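You operate a simulated robot arm through the tools that you are given. There is no shell and no other tool.

The job below is to be done with a simulated robot arm. You get a single attempt, and the scene is never put back.

Task
Put things in order on the top of the wall steel table. At the end: the beige tortilla stack in a steel ring from the top of the wall steel table stands on top of the teal hot pad; the clear sauce jar stands where the purple day clip stood; the purple day clip stands where the beige tortilla stack in a steel ring stood; the blue scrub brush from the top of the wall steel table is on the white work board; whatever was shut is shut again. Leave all else as you found it, and nothing knocked over. Set down upright: blue scrub brush.

Only the result counts: the job must be done as asked and must still hold three seconds after the hand-in. Knocking over, shifting, dropping, spilling or breaking anything else fails it.

Robot
A 6-joint arm with a two-finger parallel gripper, fixed in place. Base frame: the origin is at the foot of the arm, x ahead of it, y to its left, z up; the work surface is at about z = 0. Units: m, degrees, N and s.
With the tool pointing down near the work surface it reaches from about 0.18 to 0.46 m from the base axis. Its first joint turns from -70.0 to 70.0 degrees. Payload 1.9 kg.
The TCP is the grasp point between the finger pads, 0.023 m short of the fingertips. In the tool frame z runs along the fingers and y along their closing line. Largest opening 0.094 m; finger width 0.038, thickness 0.01; the body of the gripper, 0.054 by 0.096 m, starts 0.039 m behind the TCP.
Orientation is told as [roll, pitch, yaw] about the base's x, y, z axes, in that order, counted from this pose: with the fingers straight down and closing along the base's y, the tool's x points along the base's -x, its y along +y and its z along -z.

Tools
- The arm moves only by the tool play_rows. Its argument "motion" is a list of rows, each a list of 2 entries, a list of its own where there are three numbers: the shift along the base's x, y, z in m, then the turn, a rotation vector about the base's x, y, z in degrees. In form: [[[tx, ty, tz], [wx, wy, wz]], ...]. A call has 1 to 20 rows; each row is the pose to reach, as a shift and turn from the pose commanded when the call began. "jaw" is the finger opening in m, from 0 to 0.094, set as the call begins (left out, the last holds). A row lasts 0.2 s, in which the tool goes at most 0.05 m and 8.6 degrees; a call with a longer step from one row to the next is refused whole, and so is a gripper value outside its range. Where a pose cannot be reached the arm comes as near as it can. A force on the tool above 40 N (or 10 N above the force at the start of the call, whichever is more), or a blocked arm, ends the call early, and 0.2 s more pass. Each finger travels about 0.108 m/s and halts on what it meets, pressing with about 35 N; the grip force reading is that of the motor and also rises with nothing between the fingers. The clock runs only during rows and for 0.2 s after the last one: add rows that repeat a pose to give the fingers time. It gives the time, the measured TCP pose, the force on the tool (base axes), the opening and the grip force at its end, in the units of the frame above (readings bear some noise), with the torque about the TCP (base axes, N m) and any sound that the robot's microphone picked up.
- Cameras (640 x 400 px; columns grow to the right, rows downward): "scene" is fixed at [0.0667, 0.3313, 0.4042]; the picture's right is [-0.73, -0.68, 0.00], its down [-0.45, 0.48, -0.75] and it looks along [0.51, -0.55, -0.66] (base axes); focal length 214 px, centre (320, 200). "wrist" rides on the gripper at [0.087, 0.016, -0.074] in the tool frame; the picture's right is [-0.18, 0.98, 0.00], its down [-0.58, -0.11, -0.81] and it looks along [-0.79, -0.15, 0.59] (tool axes); focal length 243 px, centre (320, 200).
- snapshot(camera): a new picture of that camera. It takes no simulated time.
- probe_pixels(camera, pixels): for up to 12 pixels [column, row] of the newest picture of that camera ("zoom" is the newest enlarged one), the place [x, y, z] in the base frame of the surface seen there, good to about 0.002 m, but the place of the scene camera against the robot may be out by one fixed shift of up to 0.025 m in any direction. It takes no simulated time.
- enlarge(camera, box): a new picture of the part [left, top, right, bottom] of that camera's present view, enlarged. It takes no simulated time.
- hand_in(): hands the job in; it is judged then, once.

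Leave the gripper open and the arm clear of the work at the hand-in unless told otherwise.

The tools are called by a JSON object that holds its "method" and its "body". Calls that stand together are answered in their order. play_rows: Moves the arm, as the interface text tells. Its arguments: {"type":"object","properties":{"motion":{"type":"array","items":{"type":"array"}},"jaw":{"type":"number"}},"required":["motion"]} The other tools are called the same way: snapshot (camera) takes a picture; probe_pixels (camera, pixels) gives the place of the surface under pixels of a picture; enlarge (camera, box) takes an enlarged picture of a part of a camera's view; hand_in () hands the job in.

At the start:

```text
time_s: 0.0
position: [0.2444, -0.088, 0.3175]
ee_rot: [0.0, -0.1, 0.0]
contact_force: [0.3, 0.2, -0.4]
wrist_torque: [0.01, -0.02, -0.01]
finger_gap: 0.0939
finger_force: 0.0
```

scene: 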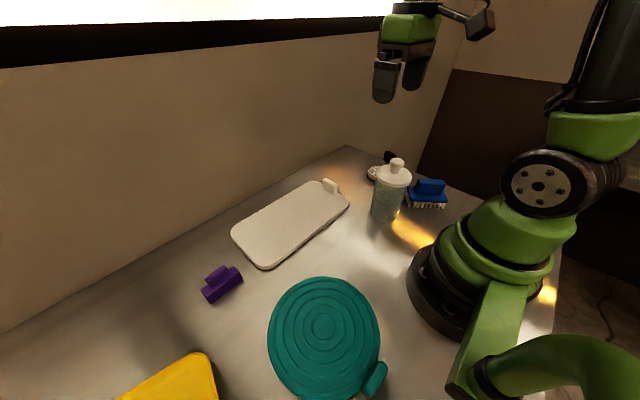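
wrist: 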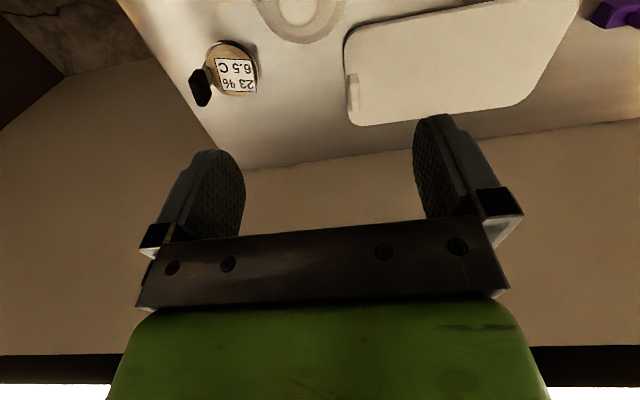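

I'll start by looking at the scene with both cameras and enlarging the region where the jar, brush and the small beige thing are (about columns 340-470, rows 140-240).

{"method": "enlarge", "body": {"camera": "scene", "box": [330, 130, 490, 230]}}

{"method": "snapshot", "body": {"camera": "wrist"}}

{"method": "snapshot", "body": {"camera": "scene"}}

```text
4.00 times, centred on (410, 180) of scene
```

zoom: 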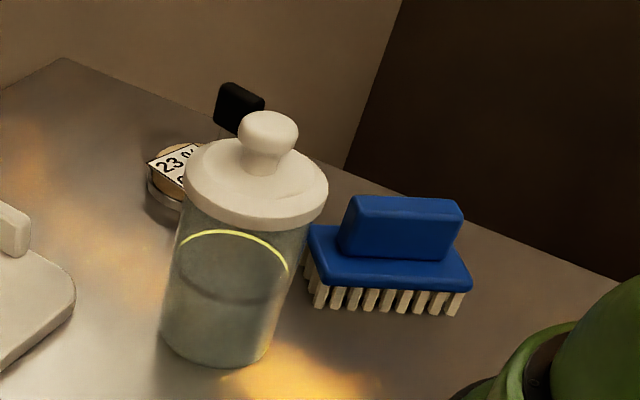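

```text
taken
```

wrist: 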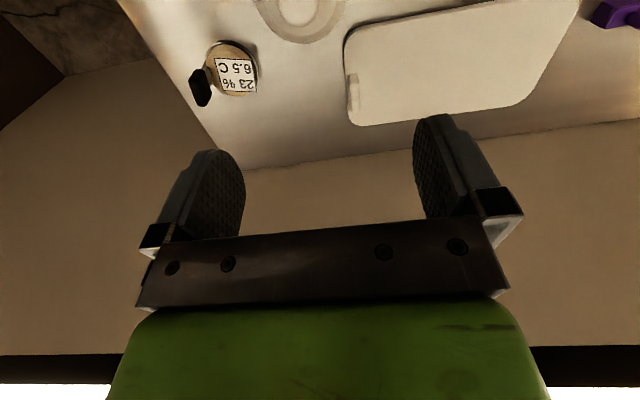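

```text
taken
```

scene: 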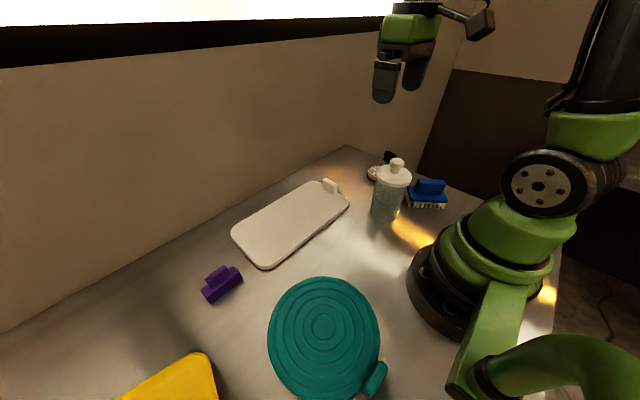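

The jar (390,190) hides much of the tortilla stack; the brush is at (427,193). Next I probe points on all things in the scene picture and, for the stack and board, in the wrist picture so I can work out the fixed camera shift.

{"method": "probe_pixels", "body": {"camera": "scene", "pixels": [[397, 162], [394, 177], [378, 218], [372, 172], [389, 155], [430, 186], [425, 198], [412, 207], [332, 186], [290, 220], [240, 235], [265, 268]]}}

{"method": "probe_pixels", "body": {"camera": "scene", "pixels": [[218, 272], [215, 281], [205, 292], [240, 275], [212, 303], [322, 327], [322, 280], [322, 395], [272, 335], [378, 330], [374, 380], [185, 380]]}}

{"method": "probe_pixels", "body": {"camera": "wrist", "pixels": [[232, 72], [200, 88], [212, 60], [255, 75], [352, 95], [450, 60], [350, 30], [575, 15], [620, 15], [300, 10], [290, 40], [355, 120]]}}

```text
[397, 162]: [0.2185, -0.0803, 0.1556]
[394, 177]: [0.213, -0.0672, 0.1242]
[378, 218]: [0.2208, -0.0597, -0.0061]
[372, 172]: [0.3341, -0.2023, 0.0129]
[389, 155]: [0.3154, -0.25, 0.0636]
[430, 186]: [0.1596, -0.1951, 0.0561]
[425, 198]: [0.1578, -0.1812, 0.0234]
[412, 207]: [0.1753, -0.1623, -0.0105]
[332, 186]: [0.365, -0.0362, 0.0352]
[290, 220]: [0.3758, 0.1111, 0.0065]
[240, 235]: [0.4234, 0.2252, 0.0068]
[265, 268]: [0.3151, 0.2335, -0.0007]
```

```text
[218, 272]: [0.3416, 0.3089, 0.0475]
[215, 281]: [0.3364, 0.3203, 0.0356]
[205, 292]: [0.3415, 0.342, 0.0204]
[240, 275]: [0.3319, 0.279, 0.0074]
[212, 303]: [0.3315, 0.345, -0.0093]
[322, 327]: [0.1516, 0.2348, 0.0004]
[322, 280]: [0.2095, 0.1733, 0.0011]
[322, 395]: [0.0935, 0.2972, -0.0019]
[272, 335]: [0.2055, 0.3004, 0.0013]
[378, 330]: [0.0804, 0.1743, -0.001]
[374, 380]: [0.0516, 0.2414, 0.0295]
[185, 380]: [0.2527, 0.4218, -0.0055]
```

```text
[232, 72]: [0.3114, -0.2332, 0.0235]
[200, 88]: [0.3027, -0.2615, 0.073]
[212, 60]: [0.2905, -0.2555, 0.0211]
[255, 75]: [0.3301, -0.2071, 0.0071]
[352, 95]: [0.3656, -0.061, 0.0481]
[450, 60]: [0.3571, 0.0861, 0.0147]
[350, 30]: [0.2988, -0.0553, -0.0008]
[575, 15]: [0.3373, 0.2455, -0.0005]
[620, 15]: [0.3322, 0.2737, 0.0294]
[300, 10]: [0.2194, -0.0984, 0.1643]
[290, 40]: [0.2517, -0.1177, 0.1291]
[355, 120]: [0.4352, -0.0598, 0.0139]
```

The wrist and scene probes differ by roughly (0, -0.02, +0.009), so I'll rely on the wrist for exact places. Next I enlarge the clip, pad, board and stack for shape details.

{"method": "enlarge", "body": {"camera": "scene", "box": [180, 250, 260, 310]}}

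{"method": "enlarge", "body": {"camera": "scene", "box": [220, 165, 360, 275]}}

{"method": "enlarge", "body": {"camera": "wrist", "box": [170, 0, 370, 125]}}

{"method": "enlarge", "body": {"camera": "scene", "box": [100, 265, 400, 400]}}

```text
6.67 times, centred on (220, 280) of scene
```

zoom: 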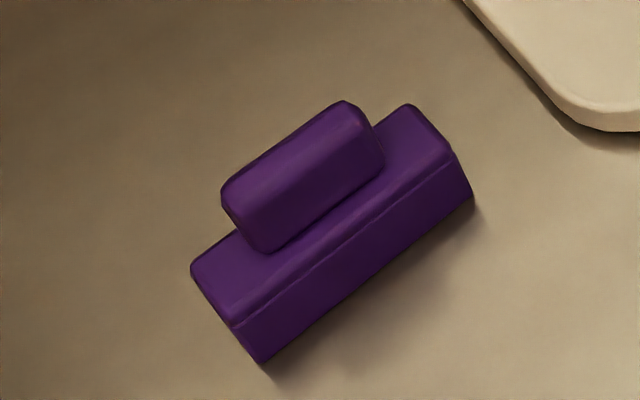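

```text
3.64 times, centred on (290, 220) of scene
```

zoom: 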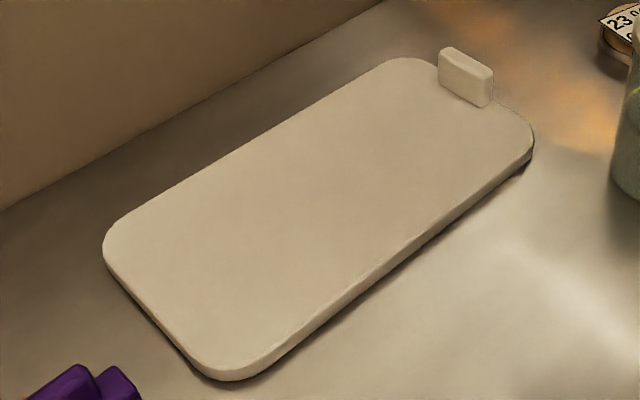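

```text
3.20 times, centred on (270, 62) of wrist
```

zoom: 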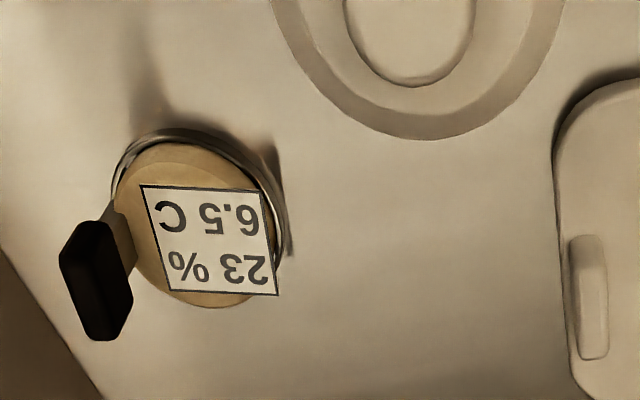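

```text
2.13 times, centred on (250, 332) of scene
```

zoom: 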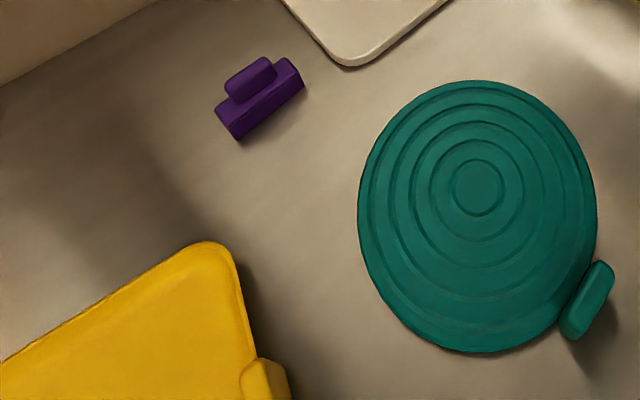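

The stack has a ring with a black upright handle on its far-right side, with a printed card showing on top. The clip is two stacked purple blocks. I'll take the gripper (already open and high, z 0.32) back and right, and yaw it by -50° so the wrist camera sees the brush, stack and jar.

{"method": "play_rows", "body": {"motion": [[[-0.014, -0.01, 0.0], [0, 0, -6.25]], [[-0.028, -0.019, 0.0], [0, 0, -12.5]], [[-0.042, -0.029, 0.0], [0, 0, -18.75]], [[-0.056, -0.038, 0.0], [0, 0, -25]], [[-0.07, -0.048, 0.0], [0, 0, -31.25]], [[-0.084, -0.058, 0.0], [0, 0, -37.5]], [[-0.098, -0.067, 0.0], [0, 0, -43.75]], [[-0.112, -0.077, 0.0], [0, 0, -50]], [[-0.112, -0.077, 0.0], [0, 0, -50]]]}}

{"method": "snapshot", "body": {"camera": "wrist"}}

{"method": "snapshot", "body": {"camera": "scene"}}

```text
time_s: 2.0
position: [0.1329, -0.1648, 0.3164]
ee_rot: [0.0, 0.1, -50.1]
contact_force: [0.2, -0.2, -0.2]
wrist_torque: [-0.01, 0.02, 0.01]
finger_gap: 0.094
finger_force: 0.1
```

```text
taken
```

wrist: 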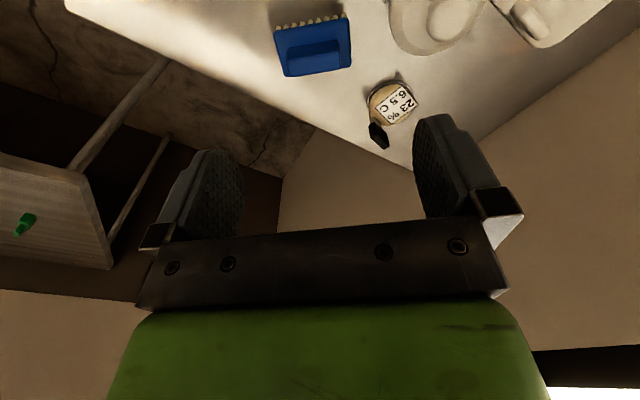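

```text
taken
```

scene: 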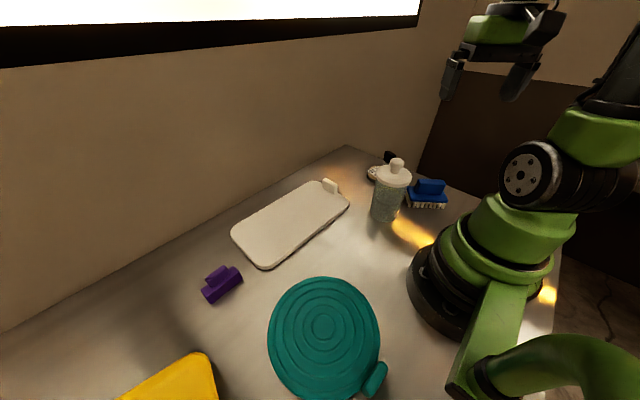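

The wrist now sees the brush (315,50), stack (390,105) and jar (435,25). I enlarge that part.

{"method": "enlarge", "body": {"camera": "wrist", "box": [260, 0, 460, 155]}}

```text
2.58 times, centred on (360, 78) of wrist
```

zoom: 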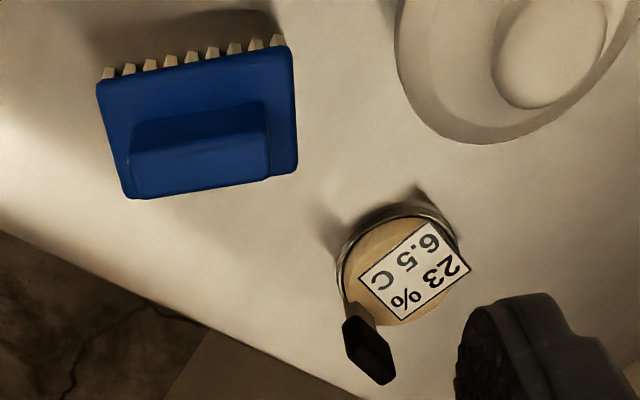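

I probe corners of the brush and edges of the stack's ring and handle in the zoomed wrist picture.

{"method": "probe_pixels", "body": {"camera": "zoom", "pixels": [[100, 85], [288, 55], [130, 193], [294, 165], [138, 155], [262, 125], [140, 188], [265, 175], [250, 45], [120, 70], [200, 160], [275, 110]]}}

{"method": "probe_pixels", "body": {"camera": "zoom", "pixels": [[340, 262], [456, 245], [405, 322], [395, 208], [380, 255], [430, 250], [400, 318], [360, 345], [375, 375], [392, 370], [350, 310], [388, 345]]}}

{"method": "probe_pixels", "body": {"camera": "zoom", "pixels": [[548, 50], [498, 60], [600, 50], [545, 105], [402, 60], [470, 138], [580, 125], [440, 90], [520, 130], [630, 70], [545, 10], [420, 15]]}}

```text
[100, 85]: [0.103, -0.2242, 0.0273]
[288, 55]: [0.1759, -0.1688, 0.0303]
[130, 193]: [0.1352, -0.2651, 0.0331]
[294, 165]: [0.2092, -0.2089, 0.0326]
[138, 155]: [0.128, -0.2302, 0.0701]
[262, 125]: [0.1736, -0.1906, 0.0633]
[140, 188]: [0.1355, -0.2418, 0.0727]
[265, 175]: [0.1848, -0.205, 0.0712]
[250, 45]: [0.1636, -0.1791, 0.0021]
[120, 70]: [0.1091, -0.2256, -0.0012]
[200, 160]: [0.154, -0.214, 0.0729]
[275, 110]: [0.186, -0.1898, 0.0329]
```

```text
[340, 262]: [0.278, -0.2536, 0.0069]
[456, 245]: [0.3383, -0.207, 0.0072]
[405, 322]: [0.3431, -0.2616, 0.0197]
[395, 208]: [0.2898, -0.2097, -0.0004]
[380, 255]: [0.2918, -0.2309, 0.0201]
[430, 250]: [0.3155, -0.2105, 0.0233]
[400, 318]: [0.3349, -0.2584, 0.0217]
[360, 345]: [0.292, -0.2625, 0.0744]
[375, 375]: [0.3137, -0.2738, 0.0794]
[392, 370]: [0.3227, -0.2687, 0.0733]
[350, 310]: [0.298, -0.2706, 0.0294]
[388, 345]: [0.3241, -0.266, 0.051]
```

```text
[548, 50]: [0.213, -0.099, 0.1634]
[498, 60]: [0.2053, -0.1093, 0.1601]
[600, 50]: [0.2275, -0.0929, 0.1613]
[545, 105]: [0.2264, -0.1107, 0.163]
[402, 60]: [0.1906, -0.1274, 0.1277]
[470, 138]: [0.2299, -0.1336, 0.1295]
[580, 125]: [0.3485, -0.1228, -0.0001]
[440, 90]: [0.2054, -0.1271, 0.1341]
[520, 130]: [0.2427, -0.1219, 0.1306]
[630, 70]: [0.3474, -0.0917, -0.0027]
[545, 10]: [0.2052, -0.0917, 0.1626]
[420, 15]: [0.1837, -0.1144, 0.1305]
```

Readings: brush body centre about (0.156,-0.217), long axis near 37°, handle top z≈0.072. Stack centre about (0.31,-0.235), ~0.078 wide, top z≈0.022, handle at about (0.308,-0.268) up to z≈0.08. Jar axis about (0.217,-0.099), lid ~0.076 wide, knob top z≈0.163. I go above the stack at height with yaw -90° (camera on the far side from the handle), then come down to z≈0.18 for a close look.

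{"method": "play_rows", "body": {"motion": [[[0.025, -0.01, 0.0], [0, 0, -5]], [[0.05, -0.02, 0.0], [0, 0, -11]], [[0.08, -0.03, 0.0], [0, 0, -17]], [[0.11, -0.042, 0.0], [0, 0, -23]], [[0.14, -0.054, 0.0], [0, 0, -29]], [[0.16, -0.062, 0.0], [0, 0, -35]], [[0.177, -0.067, 0.0], [0, 0, -40]], [[0.177, -0.067, -0.03], [0, 0, -40]], [[0.177, -0.067, -0.07], [0, 0, -40]], [[0.177, -0.067, -0.11], [0, 0, -40]], [[0.177, -0.067, -0.136], [0, 0, -40]], [[0.177, -0.067, -0.136], [0, 0, -40]]]}}

{"method": "snapshot", "body": {"camera": "wrist"}}

{"method": "snapshot", "body": {"camera": "scene"}}

```text
time_s: 4.6
position: [0.3116, -0.2332, 0.1792]
ee_rot: [-0.1, 0.0, -90.1]
contact_force: [-0.3, 0.1, 0.2]
wrist_torque: [-0.03, -0.01, -0.01]
finger_gap: 0.0943
finger_force: 0.1
```

```text
taken
```

wrist: 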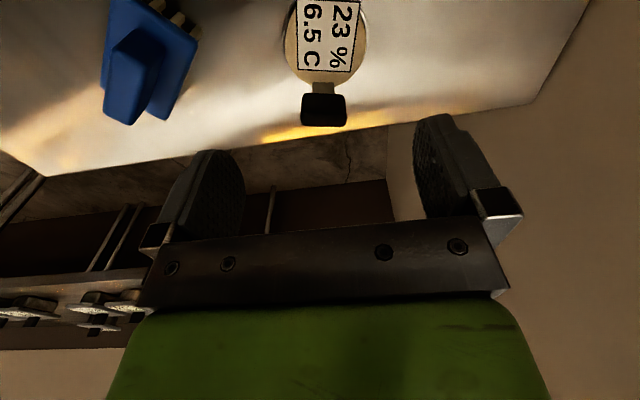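

```text
taken
```

scene: 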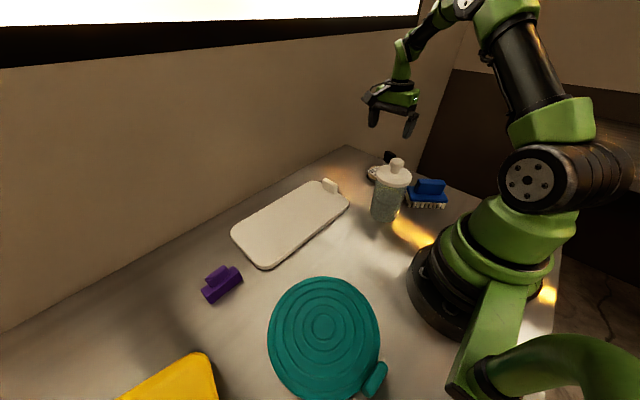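

The stack is in view at (327,40) with its handle at (323,108). I enlarge it.

{"method": "enlarge", "body": {"camera": "wrist", "box": [245, 0, 405, 135]}}

```text
2.96 times, centred on (325, 68) of wrist
```

zoom: 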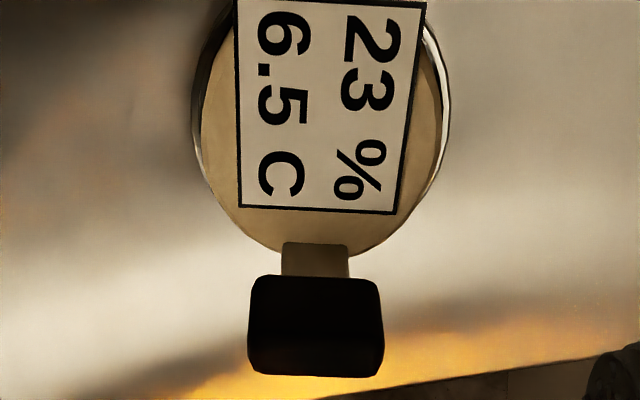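

I probe the ring's left and right edges, the top, and the handle block.

{"method": "probe_pixels", "body": {"camera": "zoom", "pixels": [[196, 120], [204, 120], [447, 110], [440, 110], [320, 120], [340, 250], [260, 290], [375, 290], [265, 360], [372, 360], [317, 255], [317, 325]]}}

{"method": "probe_pixels", "body": {"camera": "zoom", "pixels": [[210, 40], [200, 60], [430, 30], [448, 70], [220, 190], [420, 190], [260, 240], [390, 240], [300, 265], [335, 265], [330, 20], [480, 150]]}}

```text
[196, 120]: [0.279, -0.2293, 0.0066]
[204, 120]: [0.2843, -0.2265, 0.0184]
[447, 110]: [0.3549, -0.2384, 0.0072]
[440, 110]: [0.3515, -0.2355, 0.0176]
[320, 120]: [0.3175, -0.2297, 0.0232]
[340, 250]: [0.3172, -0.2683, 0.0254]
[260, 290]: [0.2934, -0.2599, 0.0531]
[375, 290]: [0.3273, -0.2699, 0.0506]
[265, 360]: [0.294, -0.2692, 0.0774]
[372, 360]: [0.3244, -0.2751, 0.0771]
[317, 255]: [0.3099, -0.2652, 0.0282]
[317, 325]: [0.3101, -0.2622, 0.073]
```

```text
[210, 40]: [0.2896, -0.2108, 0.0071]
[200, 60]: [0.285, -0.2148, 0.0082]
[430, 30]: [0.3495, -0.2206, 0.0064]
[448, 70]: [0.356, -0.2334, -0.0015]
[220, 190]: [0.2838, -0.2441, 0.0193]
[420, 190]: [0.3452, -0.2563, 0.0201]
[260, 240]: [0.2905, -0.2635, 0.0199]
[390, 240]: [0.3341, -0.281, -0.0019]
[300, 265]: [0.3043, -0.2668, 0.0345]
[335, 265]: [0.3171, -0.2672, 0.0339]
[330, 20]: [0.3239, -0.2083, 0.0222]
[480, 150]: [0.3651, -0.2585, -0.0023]
```

The stack fits a circle centred about (0.316,-0.239), radius 0.038; the handle block (about 0.034 × 0.013, z 0.05–0.079) is centred about (0.3095,-0.268) and turned about -12°. Before taking anything I survey the left side: raise first, then swing across at z≈0.3 to look at pad, clip, board and the yellow thing.

{"method": "play_rows", "body": {"motion": [[[0, 0, 0.045], [0, 0, 0]], [[0, 0, 0.09], [0, 0, 0]], [[0, 0, 0.13], [0, 0, 0]], [[-0.0107, 0.0228, 0.13], [0, 0, 8.2]], [[-0.0214, 0.0456, 0.13], [0, 0, 16.4]], [[-0.032, 0.0685, 0.13], [0, 0, 24.7]], [[-0.0427, 0.0913, 0.13], [0, 0, 32.9]], [[-0.0534, 0.1141, 0.13], [0, 0, 41.2]], [[-0.0641, 0.1369, 0.13], [0, 0, 49.4]], [[-0.0748, 0.1597, 0.13], [0, 0, 57.6]], [[-0.0854, 0.1826, 0.13], [0, 0, 65.9]], [[-0.0961, 0.2054, 0.13], [0, 0, 74.1]], [[-0.1068, 0.2282, 0.13], [0, 0, 82.4]], [[-0.1175, 0.251, 0.13], [0, 0, 90.6]], [[-0.1282, 0.2738, 0.13], [0, 0, 98.8]], [[-0.1389, 0.2967, 0.13], [0, 0, 107.1]], [[-0.1495, 0.3195, 0.13], [0, 0, 115.3]], [[-0.1602, 0.3423, 0.13], [0, 0, 123.5]], [[-0.1709, 0.3651, 0.13], [0, 0, 131.8]], [[-0.1816, 0.388, 0.13], [0, 0, 140]]]}}

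{"method": "snapshot", "body": {"camera": "wrist"}}

{"method": "snapshot", "body": {"camera": "scene"}}

```text
time_s: 8.8
position: [0.1289, 0.1559, 0.3112]
ee_rot: [0.0, 0.0, 50.2]
contact_force: [0.3, -0.2, -0.3]
wrist_torque: [-0.01, 0.03, 0.0]
finger_gap: 0.094
finger_force: 0.0
```

```text
taken
```

wrist: 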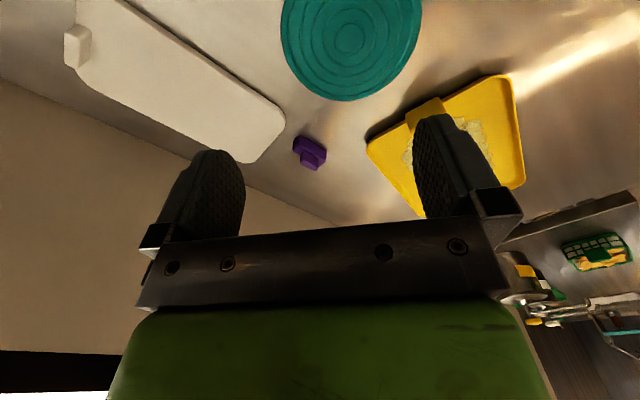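

```text
taken
```

scene: 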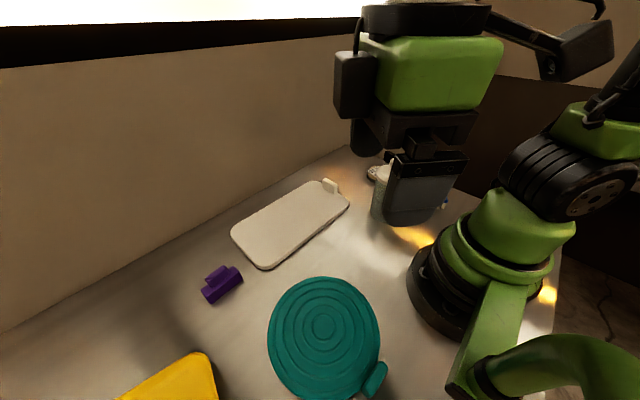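

Now the wrist sees the pad (350,45), clip (310,150), board (180,80) and yellow tray (455,140). I probe the pad rim/centre, board corners and clip in this picture.

{"method": "probe_pixels", "body": {"camera": "wrist", "pixels": [[350, 40], [285, 40], [418, 35], [350, 98], [300, 75], [405, 75], [78, 45], [95, 85], [245, 160], [280, 115], [125, 5], [180, 80]]}}

{"method": "enlarge", "body": {"camera": "wrist", "box": [260, 110, 360, 190]}}

```text
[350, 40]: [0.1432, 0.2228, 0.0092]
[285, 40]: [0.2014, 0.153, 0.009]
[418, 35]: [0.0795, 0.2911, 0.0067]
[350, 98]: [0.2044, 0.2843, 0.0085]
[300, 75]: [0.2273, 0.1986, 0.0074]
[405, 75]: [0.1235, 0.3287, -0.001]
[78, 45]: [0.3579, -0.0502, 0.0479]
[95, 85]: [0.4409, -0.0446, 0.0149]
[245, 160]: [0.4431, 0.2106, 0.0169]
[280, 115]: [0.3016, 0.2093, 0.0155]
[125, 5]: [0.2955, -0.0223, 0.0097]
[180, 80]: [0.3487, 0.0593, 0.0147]
```

```text
5.00 times, centred on (310, 150) of wrist
```

zoom: 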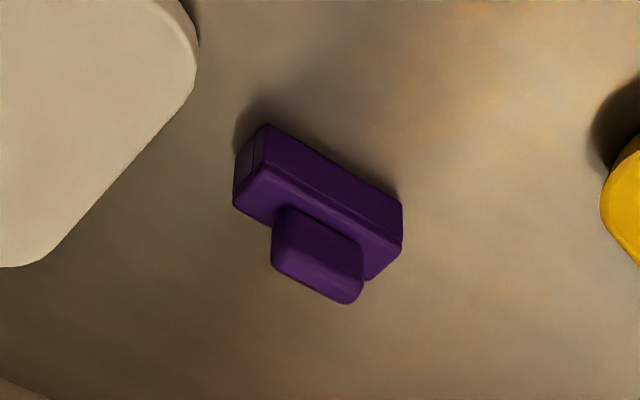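

Pad centre ≈ (0.141,0.222), radius 0.091, top z≈0.009. Board spans x 0.30–0.44, y -0.05–0.22, top z 0.015. Now I probe the clip's blocks in the zoom.

{"method": "probe_pixels", "body": {"camera": "zoom", "pixels": [[268, 130], [240, 200], [255, 165], [398, 205], [372, 275], [280, 215], [278, 262], [348, 298], [360, 255], [320, 250], [270, 155], [395, 240]]}}

{"method": "probe_pixels", "body": {"camera": "wrist", "pixels": [[435, 105], [370, 145], [512, 80], [520, 185], [455, 140], [445, 100], [300, 250], [290, 185], [260, 200], [340, 215], [320, 205], [150, 130]]}}

```text
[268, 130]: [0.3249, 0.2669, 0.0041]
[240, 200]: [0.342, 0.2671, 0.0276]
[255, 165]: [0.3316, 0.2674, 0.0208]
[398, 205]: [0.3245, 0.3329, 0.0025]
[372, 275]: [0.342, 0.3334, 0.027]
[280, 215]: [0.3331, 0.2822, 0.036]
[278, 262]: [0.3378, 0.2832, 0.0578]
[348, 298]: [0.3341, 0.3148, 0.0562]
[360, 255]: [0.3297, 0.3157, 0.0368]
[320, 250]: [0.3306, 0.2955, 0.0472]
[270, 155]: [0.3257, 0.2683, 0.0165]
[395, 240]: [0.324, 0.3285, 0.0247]
```

```text
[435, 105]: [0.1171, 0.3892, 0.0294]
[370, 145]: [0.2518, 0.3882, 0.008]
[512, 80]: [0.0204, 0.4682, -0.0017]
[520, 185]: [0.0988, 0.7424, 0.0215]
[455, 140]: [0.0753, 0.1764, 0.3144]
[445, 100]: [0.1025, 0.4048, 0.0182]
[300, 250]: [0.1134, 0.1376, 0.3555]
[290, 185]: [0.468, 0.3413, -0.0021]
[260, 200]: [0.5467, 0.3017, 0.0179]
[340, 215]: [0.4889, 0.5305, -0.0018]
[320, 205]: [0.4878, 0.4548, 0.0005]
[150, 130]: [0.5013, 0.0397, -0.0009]
```

The clip's base block spans x 0.325–0.343, y 0.267–0.333 (axis-aligned); its upper block is y 0.282–0.316, z 0.028–0.058. The wall is at about x 0.55, so there is room. Now step 1: go back over at z≈0.31 to above the stack's handle with yaw -12°, narrowing the jaw to 0.05, and come down to z≈0.14 for a check.

{"method": "play_rows", "body": {"motion": [[[0.0151, -0.0353, 0.0], [0, 0, -5.2]], [[0.0303, -0.0707, 0.0], [0, 0, -10.3]], [[0.0454, -0.106, 0.0], [0, 0, -15.5]], [[0.0606, -0.1413, 0.0], [0, 0, -20.7]], [[0.0757, -0.1767, 0.0], [0, 0, -25.8]], [[0.0909, -0.212, 0.0], [0, 0, -31]], [[0.106, -0.2473, 0.0], [0, 0, -36.2]], [[0.1211, -0.2827, 0.0], [0, 0, -41.3]], [[0.1363, -0.318, 0.0], [0, 0, -46.5]], [[0.1514, -0.3533, 0.0], [0, 0, -51.7]], [[0.1666, -0.3887, 0.0], [0, 0, -56.8]], [[0.1817, -0.424, 0.0], [0, 0, -62]], [[0.1817, -0.424, -0.04], [0, 0, -62]], [[0.1817, -0.424, -0.08], [0, 0, -62]], [[0.1817, -0.424, -0.12], [0, 0, -62]], [[0.1817, -0.424, -0.15], [0, 0, -62]], [[0.1817, -0.424, -0.17], [0, 0, -62]], [[0.1817, -0.424, -0.17], [0, 0, -62]]], "jaw": 0.05}}

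{"method": "snapshot", "body": {"camera": "wrist"}}

{"method": "enlarge", "body": {"camera": "scene", "box": [330, 80, 490, 230]}}

```text
time_s: 12.6
position: [0.311, -0.2668, 0.142]
ee_rot: [0.0, 0.0, -12.0]
contact_force: [-0.7, -0.7, -1.1]
wrist_torque: [0.02, 0.01, 0.0]
finger_gap: 0.05
finger_force: 0.0
```

```text
taken
```

wrist: 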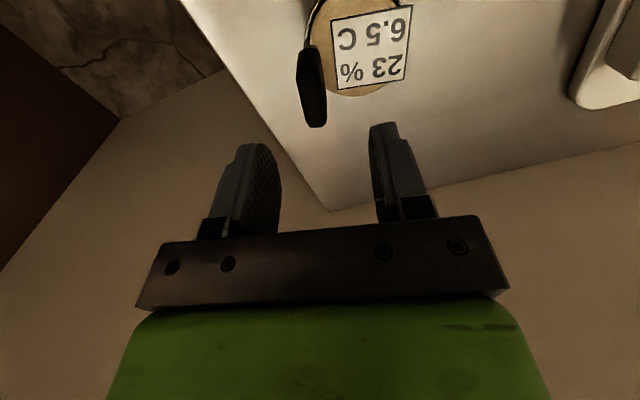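

```text
2.67 times, centred on (410, 155) of scene
```

zoom: 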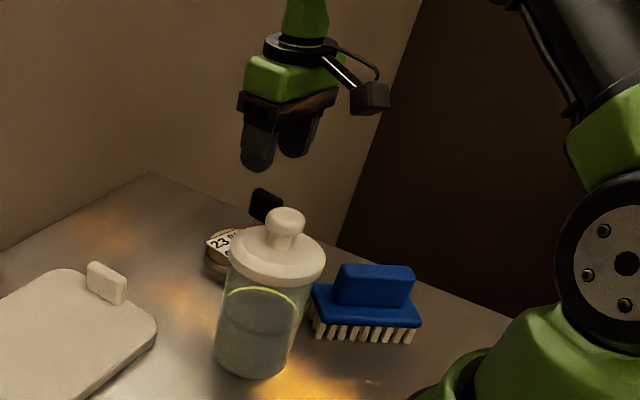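

The tool axis lies on column 320; the handle is near columns 297–327. I enlarge and probe the handle for its exact centre and turn.

{"method": "enlarge", "body": {"camera": "wrist", "box": [260, 0, 420, 135]}}

{"method": "probe_pixels", "body": {"camera": "wrist", "pixels": [[300, 55], [300, 75], [310, 100], [312, 120], [322, 120], [318, 60], [322, 90], [305, 50], [316, 50], [310, 75], [325, 115], [307, 115]]}}

```text
2.96 times, centred on (340, 68) of wrist
```

zoom: 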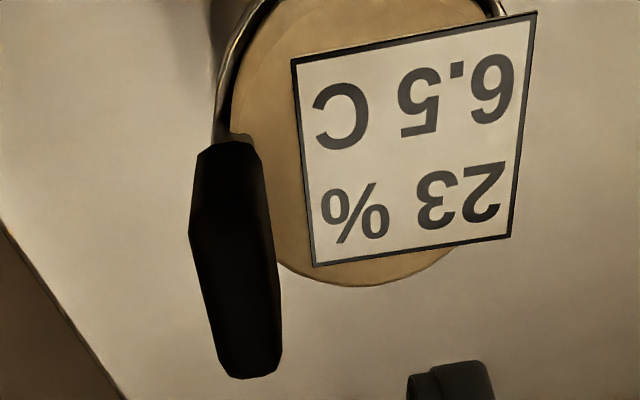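

```text
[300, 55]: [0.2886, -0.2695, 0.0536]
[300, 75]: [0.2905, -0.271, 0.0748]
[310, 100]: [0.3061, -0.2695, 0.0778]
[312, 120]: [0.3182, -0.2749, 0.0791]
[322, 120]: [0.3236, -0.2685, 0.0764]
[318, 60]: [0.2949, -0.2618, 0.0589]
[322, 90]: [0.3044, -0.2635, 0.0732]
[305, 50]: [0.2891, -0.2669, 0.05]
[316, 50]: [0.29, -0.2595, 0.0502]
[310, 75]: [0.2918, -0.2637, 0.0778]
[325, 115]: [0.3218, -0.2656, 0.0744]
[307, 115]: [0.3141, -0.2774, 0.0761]
```

Handle centre reads about (0.307,-0.2695), so I shift the tool by (-0.004,-0.003) and lower to z≈0.066 so the pads straddle the handle block (fingertips at z≈0.043, above the stack's top at 0.023).

{"method": "play_rows", "body": {"motion": [[[-0.0042, -0.0027, 0.0], [0, 0, 0]], [[-0.0042, -0.0027, -0.02], [0, 0, 0]], [[-0.0042, -0.0027, -0.04], [0, 0, 0]], [[-0.0042, -0.0027, -0.06], [0, 0, 0]], [[-0.0042, -0.0027, -0.07], [0, 0, 0]], [[-0.0042, -0.0027, -0.0755], [0, 0, 0]], [[-0.0042, -0.0027, -0.0755], [0, 0, 0]]]}}

{"method": "snapshot", "body": {"camera": "wrist"}}

```text
time_s: 14.2
position: [0.3066, -0.271, 0.0667]
ee_rot: [0.0, 0.0, -12.0]
contact_force: [0.6, 0.4, -0.5]
wrist_torque: [0.02, 0.0, 0.04]
finger_gap: 0.05
finger_force: 0.0
```

```text
taken
```

wrist: 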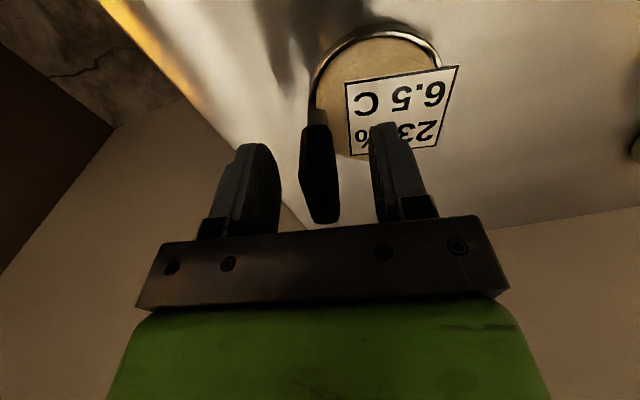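

The handle stands centred between the fingers (column ≈320). Now I close the jaw and hold still.

{"method": "play_rows", "body": {"motion": [[[0, 0, 0], [0, 0, 0]], [[0, 0, 0], [0, 0, 0]], [[0, 0, 0], [0, 0, 0]], [[0, 0, 0], [0, 0, 0]]], "jaw": 0.0}}

{"method": "snapshot", "body": {"camera": "wrist"}}

```text
time_s: 15.2
position: [0.305, -0.2714, 0.0668]
ee_rot: [0.0, 0.1, -12.1]
contact_force: [-0.1, 0.3, 0.3]
wrist_torque: [0.02, 0.03, 0.02]
finger_gap: 0.0144
finger_force: 34.7
```

```text
taken
```

wrist: 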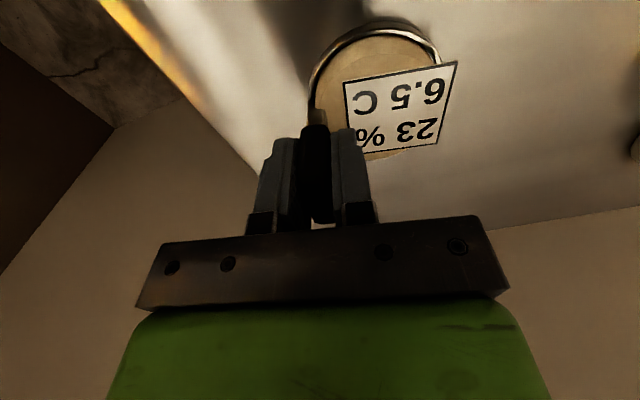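

The grip holds on a 14 mm handle with 34.7 N. I lift slowly by 2 cm and check weight and pictures.

{"method": "play_rows", "body": {"motion": [[[0, 0, 0.004], [0, 0, 0]], [[0, 0, 0.008], [0, 0, 0]], [[0, 0, 0.014], [0, 0, 0]], [[0, 0, 0.02], [0, 0, 0]], [[0, 0, 0.02], [0, 0, 0]]]}}

{"method": "snapshot", "body": {"camera": "wrist"}}

{"method": "enlarge", "body": {"camera": "scene", "box": [330, 110, 450, 210]}}

```text
time_s: 16.4
position: [0.3063, -0.2701, 0.0857]
ee_rot: [0.0, 0.0, -12.1]
contact_force: [1.0, -0.2, -0.5]
wrist_torque: [-0.04, 0.01, 0.01]
finger_gap: 0.0144
finger_force: 34.5
```

```text
taken
```

wrist: 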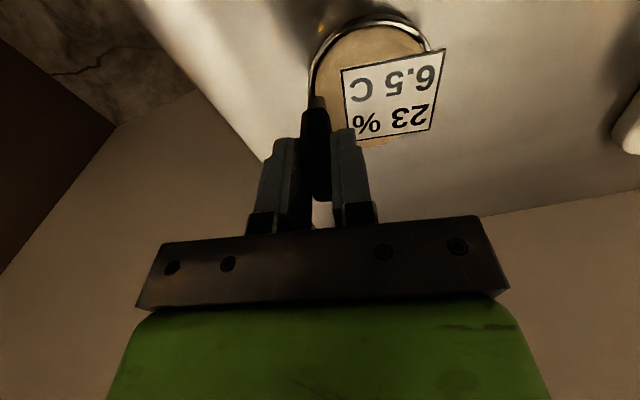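

```text
4.00 times, centred on (390, 160) of scene
```

zoom: 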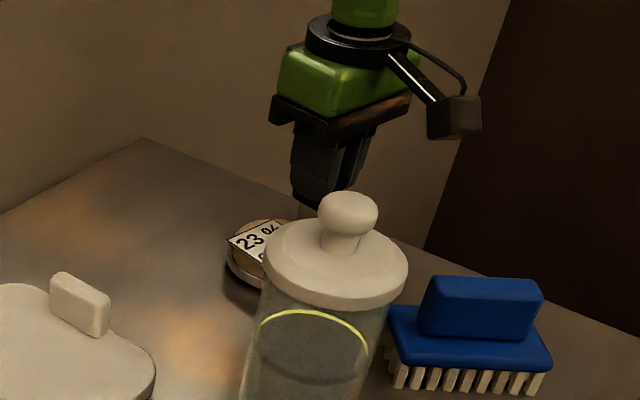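

The handle seems to sit lower between the fingers than before, so it may have slipped. I probe the stack's top and ring to see whether it rose.

{"method": "probe_pixels", "body": {"camera": "wrist", "pixels": [[400, 60], [380, 45], [350, 38], [320, 65], [400, 120], [440, 52], [425, 45], [316, 130], [320, 190], [500, 60]]}}

{"method": "enlarge", "body": {"camera": "wrist", "box": [240, 0, 460, 235]}}

```text
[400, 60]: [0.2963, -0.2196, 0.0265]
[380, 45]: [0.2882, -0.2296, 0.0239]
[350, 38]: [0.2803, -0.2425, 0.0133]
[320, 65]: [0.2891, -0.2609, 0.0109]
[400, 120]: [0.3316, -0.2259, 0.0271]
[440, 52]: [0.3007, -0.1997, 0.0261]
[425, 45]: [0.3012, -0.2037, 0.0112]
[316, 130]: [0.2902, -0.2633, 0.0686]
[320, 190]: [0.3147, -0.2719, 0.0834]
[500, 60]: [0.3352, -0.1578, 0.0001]
```

```text
1.70 times, centred on (350, 118) of wrist
```

zoom: 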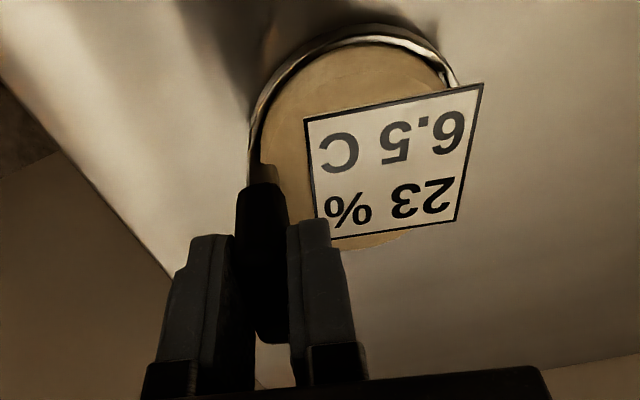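

The stack rose only about 4 mm while the tool rose 19 mm, so the handle slid in the grip. I hold still for a moment to see whether it creeps further.

{"method": "play_rows", "body": {"motion": [[[0, 0, 0], [0, 0, 0]], [[0, 0, 0], [0, 0, 0]]]}}

{"method": "snapshot", "body": {"camera": "wrist"}}

{"method": "probe_pixels", "body": {"camera": "wrist", "pixels": [[400, 60], [380, 45], [350, 38], [320, 65], [400, 120], [440, 52], [425, 45], [316, 130], [320, 190], [500, 60]]}}

```text
time_s: 17.0
position: [0.3048, -0.2696, 0.0849]
ee_rot: [0.0, 0.1, -12.1]
contact_force: [-0.3, 0.3, -0.4]
wrist_torque: [-0.05, 0.03, 0.02]
finger_gap: 0.0144
finger_force: 35.3
```

```text
taken
```

wrist: 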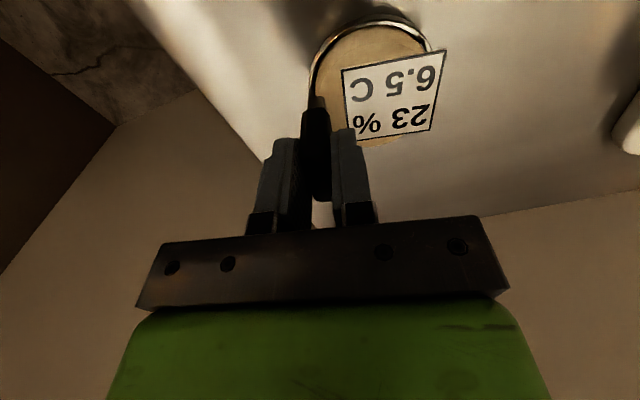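

```text
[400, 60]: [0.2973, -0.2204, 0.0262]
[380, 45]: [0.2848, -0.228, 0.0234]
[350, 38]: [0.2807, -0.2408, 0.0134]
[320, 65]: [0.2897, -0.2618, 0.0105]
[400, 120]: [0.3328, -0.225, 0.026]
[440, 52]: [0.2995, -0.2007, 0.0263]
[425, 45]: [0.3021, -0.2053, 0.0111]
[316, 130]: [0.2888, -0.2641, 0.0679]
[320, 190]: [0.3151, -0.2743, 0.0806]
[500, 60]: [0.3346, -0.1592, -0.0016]
```

It is steady now, held about 4 mm above the table. I test a further very slow 6 mm lift to see if it follows without slipping.

{"method": "play_rows", "body": {"motion": [[[0, 0, 0.001], [0, 0, 0]], [[0, 0, 0.002], [0, 0, 0]], [[0, 0, 0.003], [0, 0, 0]], [[0, 0, 0.004], [0, 0, 0]], [[0, 0, 0.005], [0, 0, 0]], [[0, 0, 0.006], [0, 0, 0]], [[0, 0, 0.006], [0, 0, 0]]]}}

{"method": "snapshot", "body": {"camera": "wrist"}}

{"method": "probe_pixels", "body": {"camera": "wrist", "pixels": [[400, 60], [380, 45], [350, 38], [320, 65], [400, 120], [440, 52], [425, 45], [316, 130], [320, 190], [500, 60]]}}

{"method": "enlarge", "body": {"camera": "scene", "box": [350, 130, 430, 190]}}

```text
time_s: 18.6
position: [0.3062, -0.2704, 0.0917]
ee_rot: [0.0, 0.0, -12.0]
contact_force: [-0.5, 0.1, -1.2]
wrist_torque: [-0.04, 0.02, 0.03]
finger_gap: 0.0144
finger_force: 34.8
```

```text
taken
```

wrist: 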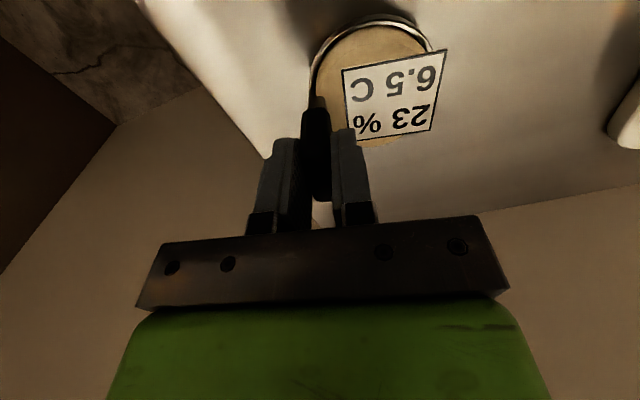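

```text
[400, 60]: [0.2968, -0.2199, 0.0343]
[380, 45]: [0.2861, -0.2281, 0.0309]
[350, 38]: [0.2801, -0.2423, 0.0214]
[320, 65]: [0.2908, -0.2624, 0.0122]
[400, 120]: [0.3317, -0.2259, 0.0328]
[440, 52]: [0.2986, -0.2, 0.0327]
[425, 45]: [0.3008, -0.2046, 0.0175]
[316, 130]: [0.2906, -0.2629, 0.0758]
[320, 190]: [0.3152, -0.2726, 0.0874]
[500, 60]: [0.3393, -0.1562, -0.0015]
```

```text
6.67 times, centred on (390, 160) of scene
```

zoom: 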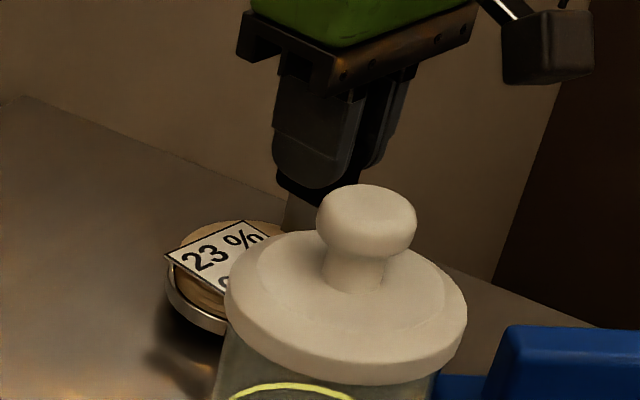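

This time the stack followed exactly (+6.5 mm, unchanged in the wrist picture). I continue with a gently ramped 3 cm lift and check again.

{"method": "play_rows", "body": {"motion": [[[0, 0, 0.001], [0, 0, 0]], [[0, 0, 0.003], [0, 0, 0]], [[0, 0, 0.006], [0, 0, 0]], [[0, 0, 0.01], [0, 0, 0]], [[0, 0, 0.015], [0, 0, 0]], [[0, 0, 0.02], [0, 0, 0]], [[0, 0, 0.024], [0, 0, 0]], [[0, 0, 0.027], [0, 0, 0]], [[0, 0, 0.029], [0, 0, 0]], [[0, 0, 0.03], [0, 0, 0]], [[0, 0, 0.03], [0, 0, 0]]]}}

{"method": "snapshot", "body": {"camera": "wrist"}}

{"method": "probe_pixels", "body": {"camera": "wrist", "pixels": [[400, 60], [380, 45], [350, 38], [320, 65], [400, 120], [440, 52], [425, 45], [316, 130], [320, 190], [500, 60]]}}

```text
time_s: 21.0
position: [0.3061, -0.2719, 0.122]
ee_rot: [0.0, 0.0, -12.0]
contact_force: [0.0, -1.3, -1.1]
wrist_torque: [-0.03, 0.03, 0.01]
finger_gap: 0.0146
finger_force: 34.6
```

```text
taken
```

wrist: 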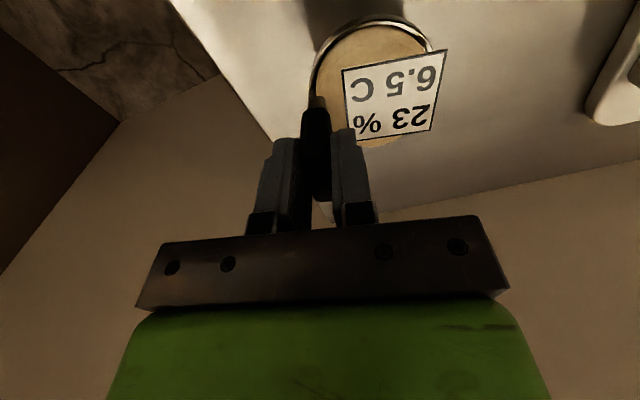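

```text
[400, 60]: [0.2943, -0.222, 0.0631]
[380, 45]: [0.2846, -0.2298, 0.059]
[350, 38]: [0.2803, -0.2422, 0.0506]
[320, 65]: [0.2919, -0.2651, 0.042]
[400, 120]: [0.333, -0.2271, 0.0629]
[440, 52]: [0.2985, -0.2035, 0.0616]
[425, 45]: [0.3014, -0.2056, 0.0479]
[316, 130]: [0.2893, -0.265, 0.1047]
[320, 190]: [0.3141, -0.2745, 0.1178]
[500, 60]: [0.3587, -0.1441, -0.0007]
```

The stack is held firmly (no more slip); its bottom is about 0.0825 below the TCP. I lift with a smooth ramp to z≈0.297 so it clears the jar's knob (0.165).

{"method": "play_rows", "body": {"motion": [[[0, 0, 0.002], [0, 0, 0]], [[0, 0, 0.006], [0, 0, 0]], [[0, 0, 0.012], [0, 0, 0]], [[0, 0, 0.02], [0, 0, 0]], [[0, 0, 0.03], [0, 0, 0]], [[0, 0, 0.042], [0, 0, 0]], [[0, 0, 0.055], [0, 0, 0]], [[0, 0, 0.07], [0, 0, 0]], [[0, 0, 0.085], [0, 0, 0]], [[0, 0, 0.1], [0, 0, 0]], [[0, 0, 0.115], [0, 0, 0]], [[0, 0, 0.13], [0, 0, 0]], [[0, 0, 0.143], [0, 0, 0]], [[0, 0, 0.155], [0, 0, 0]], [[0, 0, 0.164], [0, 0, 0]], [[0, 0, 0.17], [0, 0, 0]], [[0, 0, 0.174], [0, 0, 0]], [[0, 0, 0.175], [0, 0, 0]], [[0, 0, 0.175], [0, 0, 0]]]}}

{"method": "snapshot", "body": {"camera": "wrist"}}

```text
time_s: 25.0
position: [0.3062, -0.2721, 0.297]
ee_rot: [0.0, 0.0, -12.0]
contact_force: [-0.1, 0.3, -0.8]
wrist_torque: [-0.03, -0.02, 0.0]
finger_gap: 0.0147
finger_force: 34.8
```

```text
taken
```

wrist: 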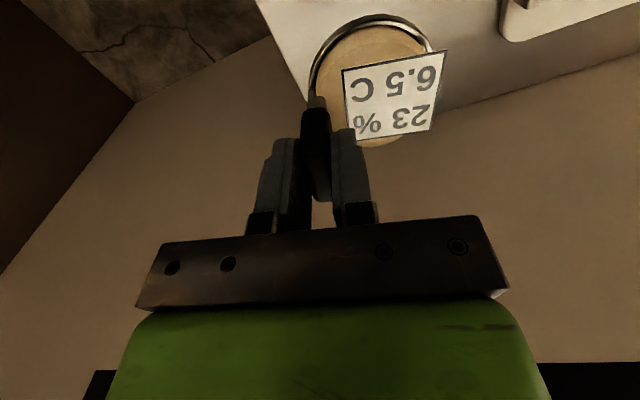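

Still steady. Now I carry it across toward the pad in two smooth halves at this height; first half: (-0.075, +0.231) with +21° yaw.

{"method": "play_rows", "body": {"motion": [[[-0.0009, 0.0027, 0], [0, 0, 0.25]], [[-0.0027, 0.0082, 0], [0, 0, 0.75]], [[-0.0053, 0.0164, 0], [0, 0, 1.5]], [[-0.0089, 0.0273, 0], [0, 0, 2.5]], [[-0.0133, 0.041, 0], [0, 0, 3.7]], [[-0.0186, 0.0574, 0], [0, 0, 5.2]], [[-0.024, 0.0738, 0], [0, 0, 6.7]], [[-0.0293, 0.0902, 0], [0, 0, 8.2]], [[-0.0346, 0.1066, 0], [0, 0, 9.7]], [[-0.0399, 0.123, 0], [0, 0, 11.2]], [[-0.0453, 0.1394, 0], [0, 0, 12.7]], [[-0.0506, 0.1558, 0], [0, 0, 14.2]], [[-0.0559, 0.1722, 0], [0, 0, 15.7]], [[-0.0612, 0.1886, 0], [0, 0, 17.1]], [[-0.0657, 0.2023, 0], [0, 0, 18.4]], [[-0.0692, 0.2132, 0], [0, 0, 19.4]], [[-0.0719, 0.2214, 0], [0, 0, 20.1]], [[-0.0737, 0.2269, 0], [0, 0, 20.6]], [[-0.0746, 0.2296, 0], [0, 0, 20.9]], [[-0.075, 0.231, 0], [0, 0, 21]]]}}

{"method": "play_rows", "body": {"motion": [[[-0.0009, 0.0027, 0], [0, 0, 0.25]], [[-0.0027, 0.0082, 0], [0, 0, 0.75]], [[-0.0053, 0.0164, 0], [0, 0, 1.5]], [[-0.0089, 0.0273, 0], [0, 0, 2.5]], [[-0.0133, 0.041, 0], [0, 0, 3.7]], [[-0.0186, 0.0574, 0], [0, 0, 5.2]], [[-0.024, 0.0738, 0], [0, 0, 6.7]], [[-0.0293, 0.0902, 0], [0, 0, 8.2]], [[-0.0346, 0.1066, 0], [0, 0, 9.7]], [[-0.0399, 0.123, 0], [0, 0, 11.2]], [[-0.0453, 0.1394, 0], [0, 0, 12.7]], [[-0.0506, 0.1558, 0], [0, 0, 14.2]], [[-0.0559, 0.1722, 0], [0, 0, 15.7]], [[-0.0612, 0.1886, 0], [0, 0, 17.1]], [[-0.0657, 0.2023, 0], [0, 0, 18.4]], [[-0.0692, 0.2132, 0], [0, 0, 19.4]], [[-0.0719, 0.2214, 0], [0, 0, 20.1]], [[-0.0737, 0.2269, 0], [0, 0, 20.6]], [[-0.0746, 0.2296, 0], [0, 0, 20.9]], [[-0.075, 0.231, 0], [0, 0, 21]]]}}

{"method": "snapshot", "body": {"camera": "wrist"}}

{"method": "snapshot", "body": {"camera": "scene"}}

```text
time_s: 29.2
position: [0.2296, -0.0392, 0.2965]
ee_rot: [-0.1, 0.0, 9.1]
contact_force: [-0.6, 0.2, -2.4]
wrist_torque: [-0.04, 0.04, 0.01]
finger_gap: 0.0145
finger_force: 34.7
```

```text
time_s: 33.4
position: [0.1564, 0.1916, 0.2961]
ee_rot: [0.0, 0.0, 30.0]
contact_force: [0.1, 0.5, -1.9]
wrist_torque: [-0.04, -0.03, -0.04]
finger_gap: 0.0146
finger_force: 35.0
```

```text
taken
```

wrist: 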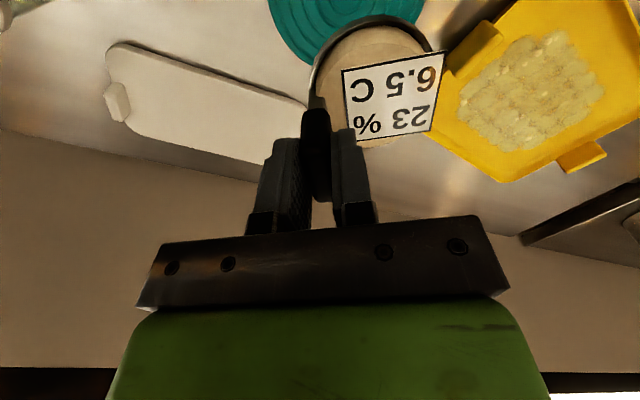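

```text
taken
```

scene: 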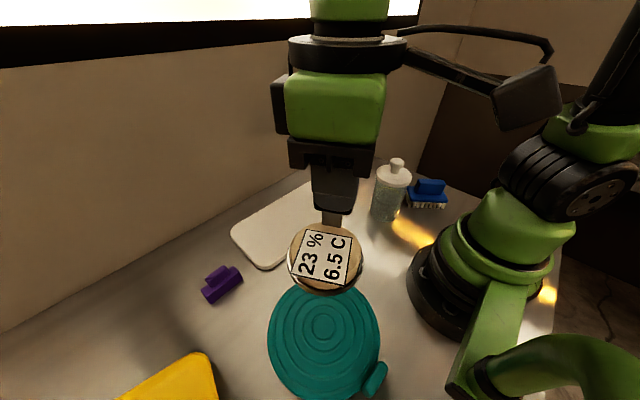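

The stack hangs over the pad. I probe its ring and top in the wrist picture to find its centre relative to the pad before lowering.

{"method": "probe_pixels", "body": {"camera": "wrist", "pixels": [[313, 72], [330, 45], [375, 20], [410, 24], [428, 40], [380, 143], [400, 60], [350, 65], [300, 30], [340, 10], [270, 10], [420, 130]]}}

```text
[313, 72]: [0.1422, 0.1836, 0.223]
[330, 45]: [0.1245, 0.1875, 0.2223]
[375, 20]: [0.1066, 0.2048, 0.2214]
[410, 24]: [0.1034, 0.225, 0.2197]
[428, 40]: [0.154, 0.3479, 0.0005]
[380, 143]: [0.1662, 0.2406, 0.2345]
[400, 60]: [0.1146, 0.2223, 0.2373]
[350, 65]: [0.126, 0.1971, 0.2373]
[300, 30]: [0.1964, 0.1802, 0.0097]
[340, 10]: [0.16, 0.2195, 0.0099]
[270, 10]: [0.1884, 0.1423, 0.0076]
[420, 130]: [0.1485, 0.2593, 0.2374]
```

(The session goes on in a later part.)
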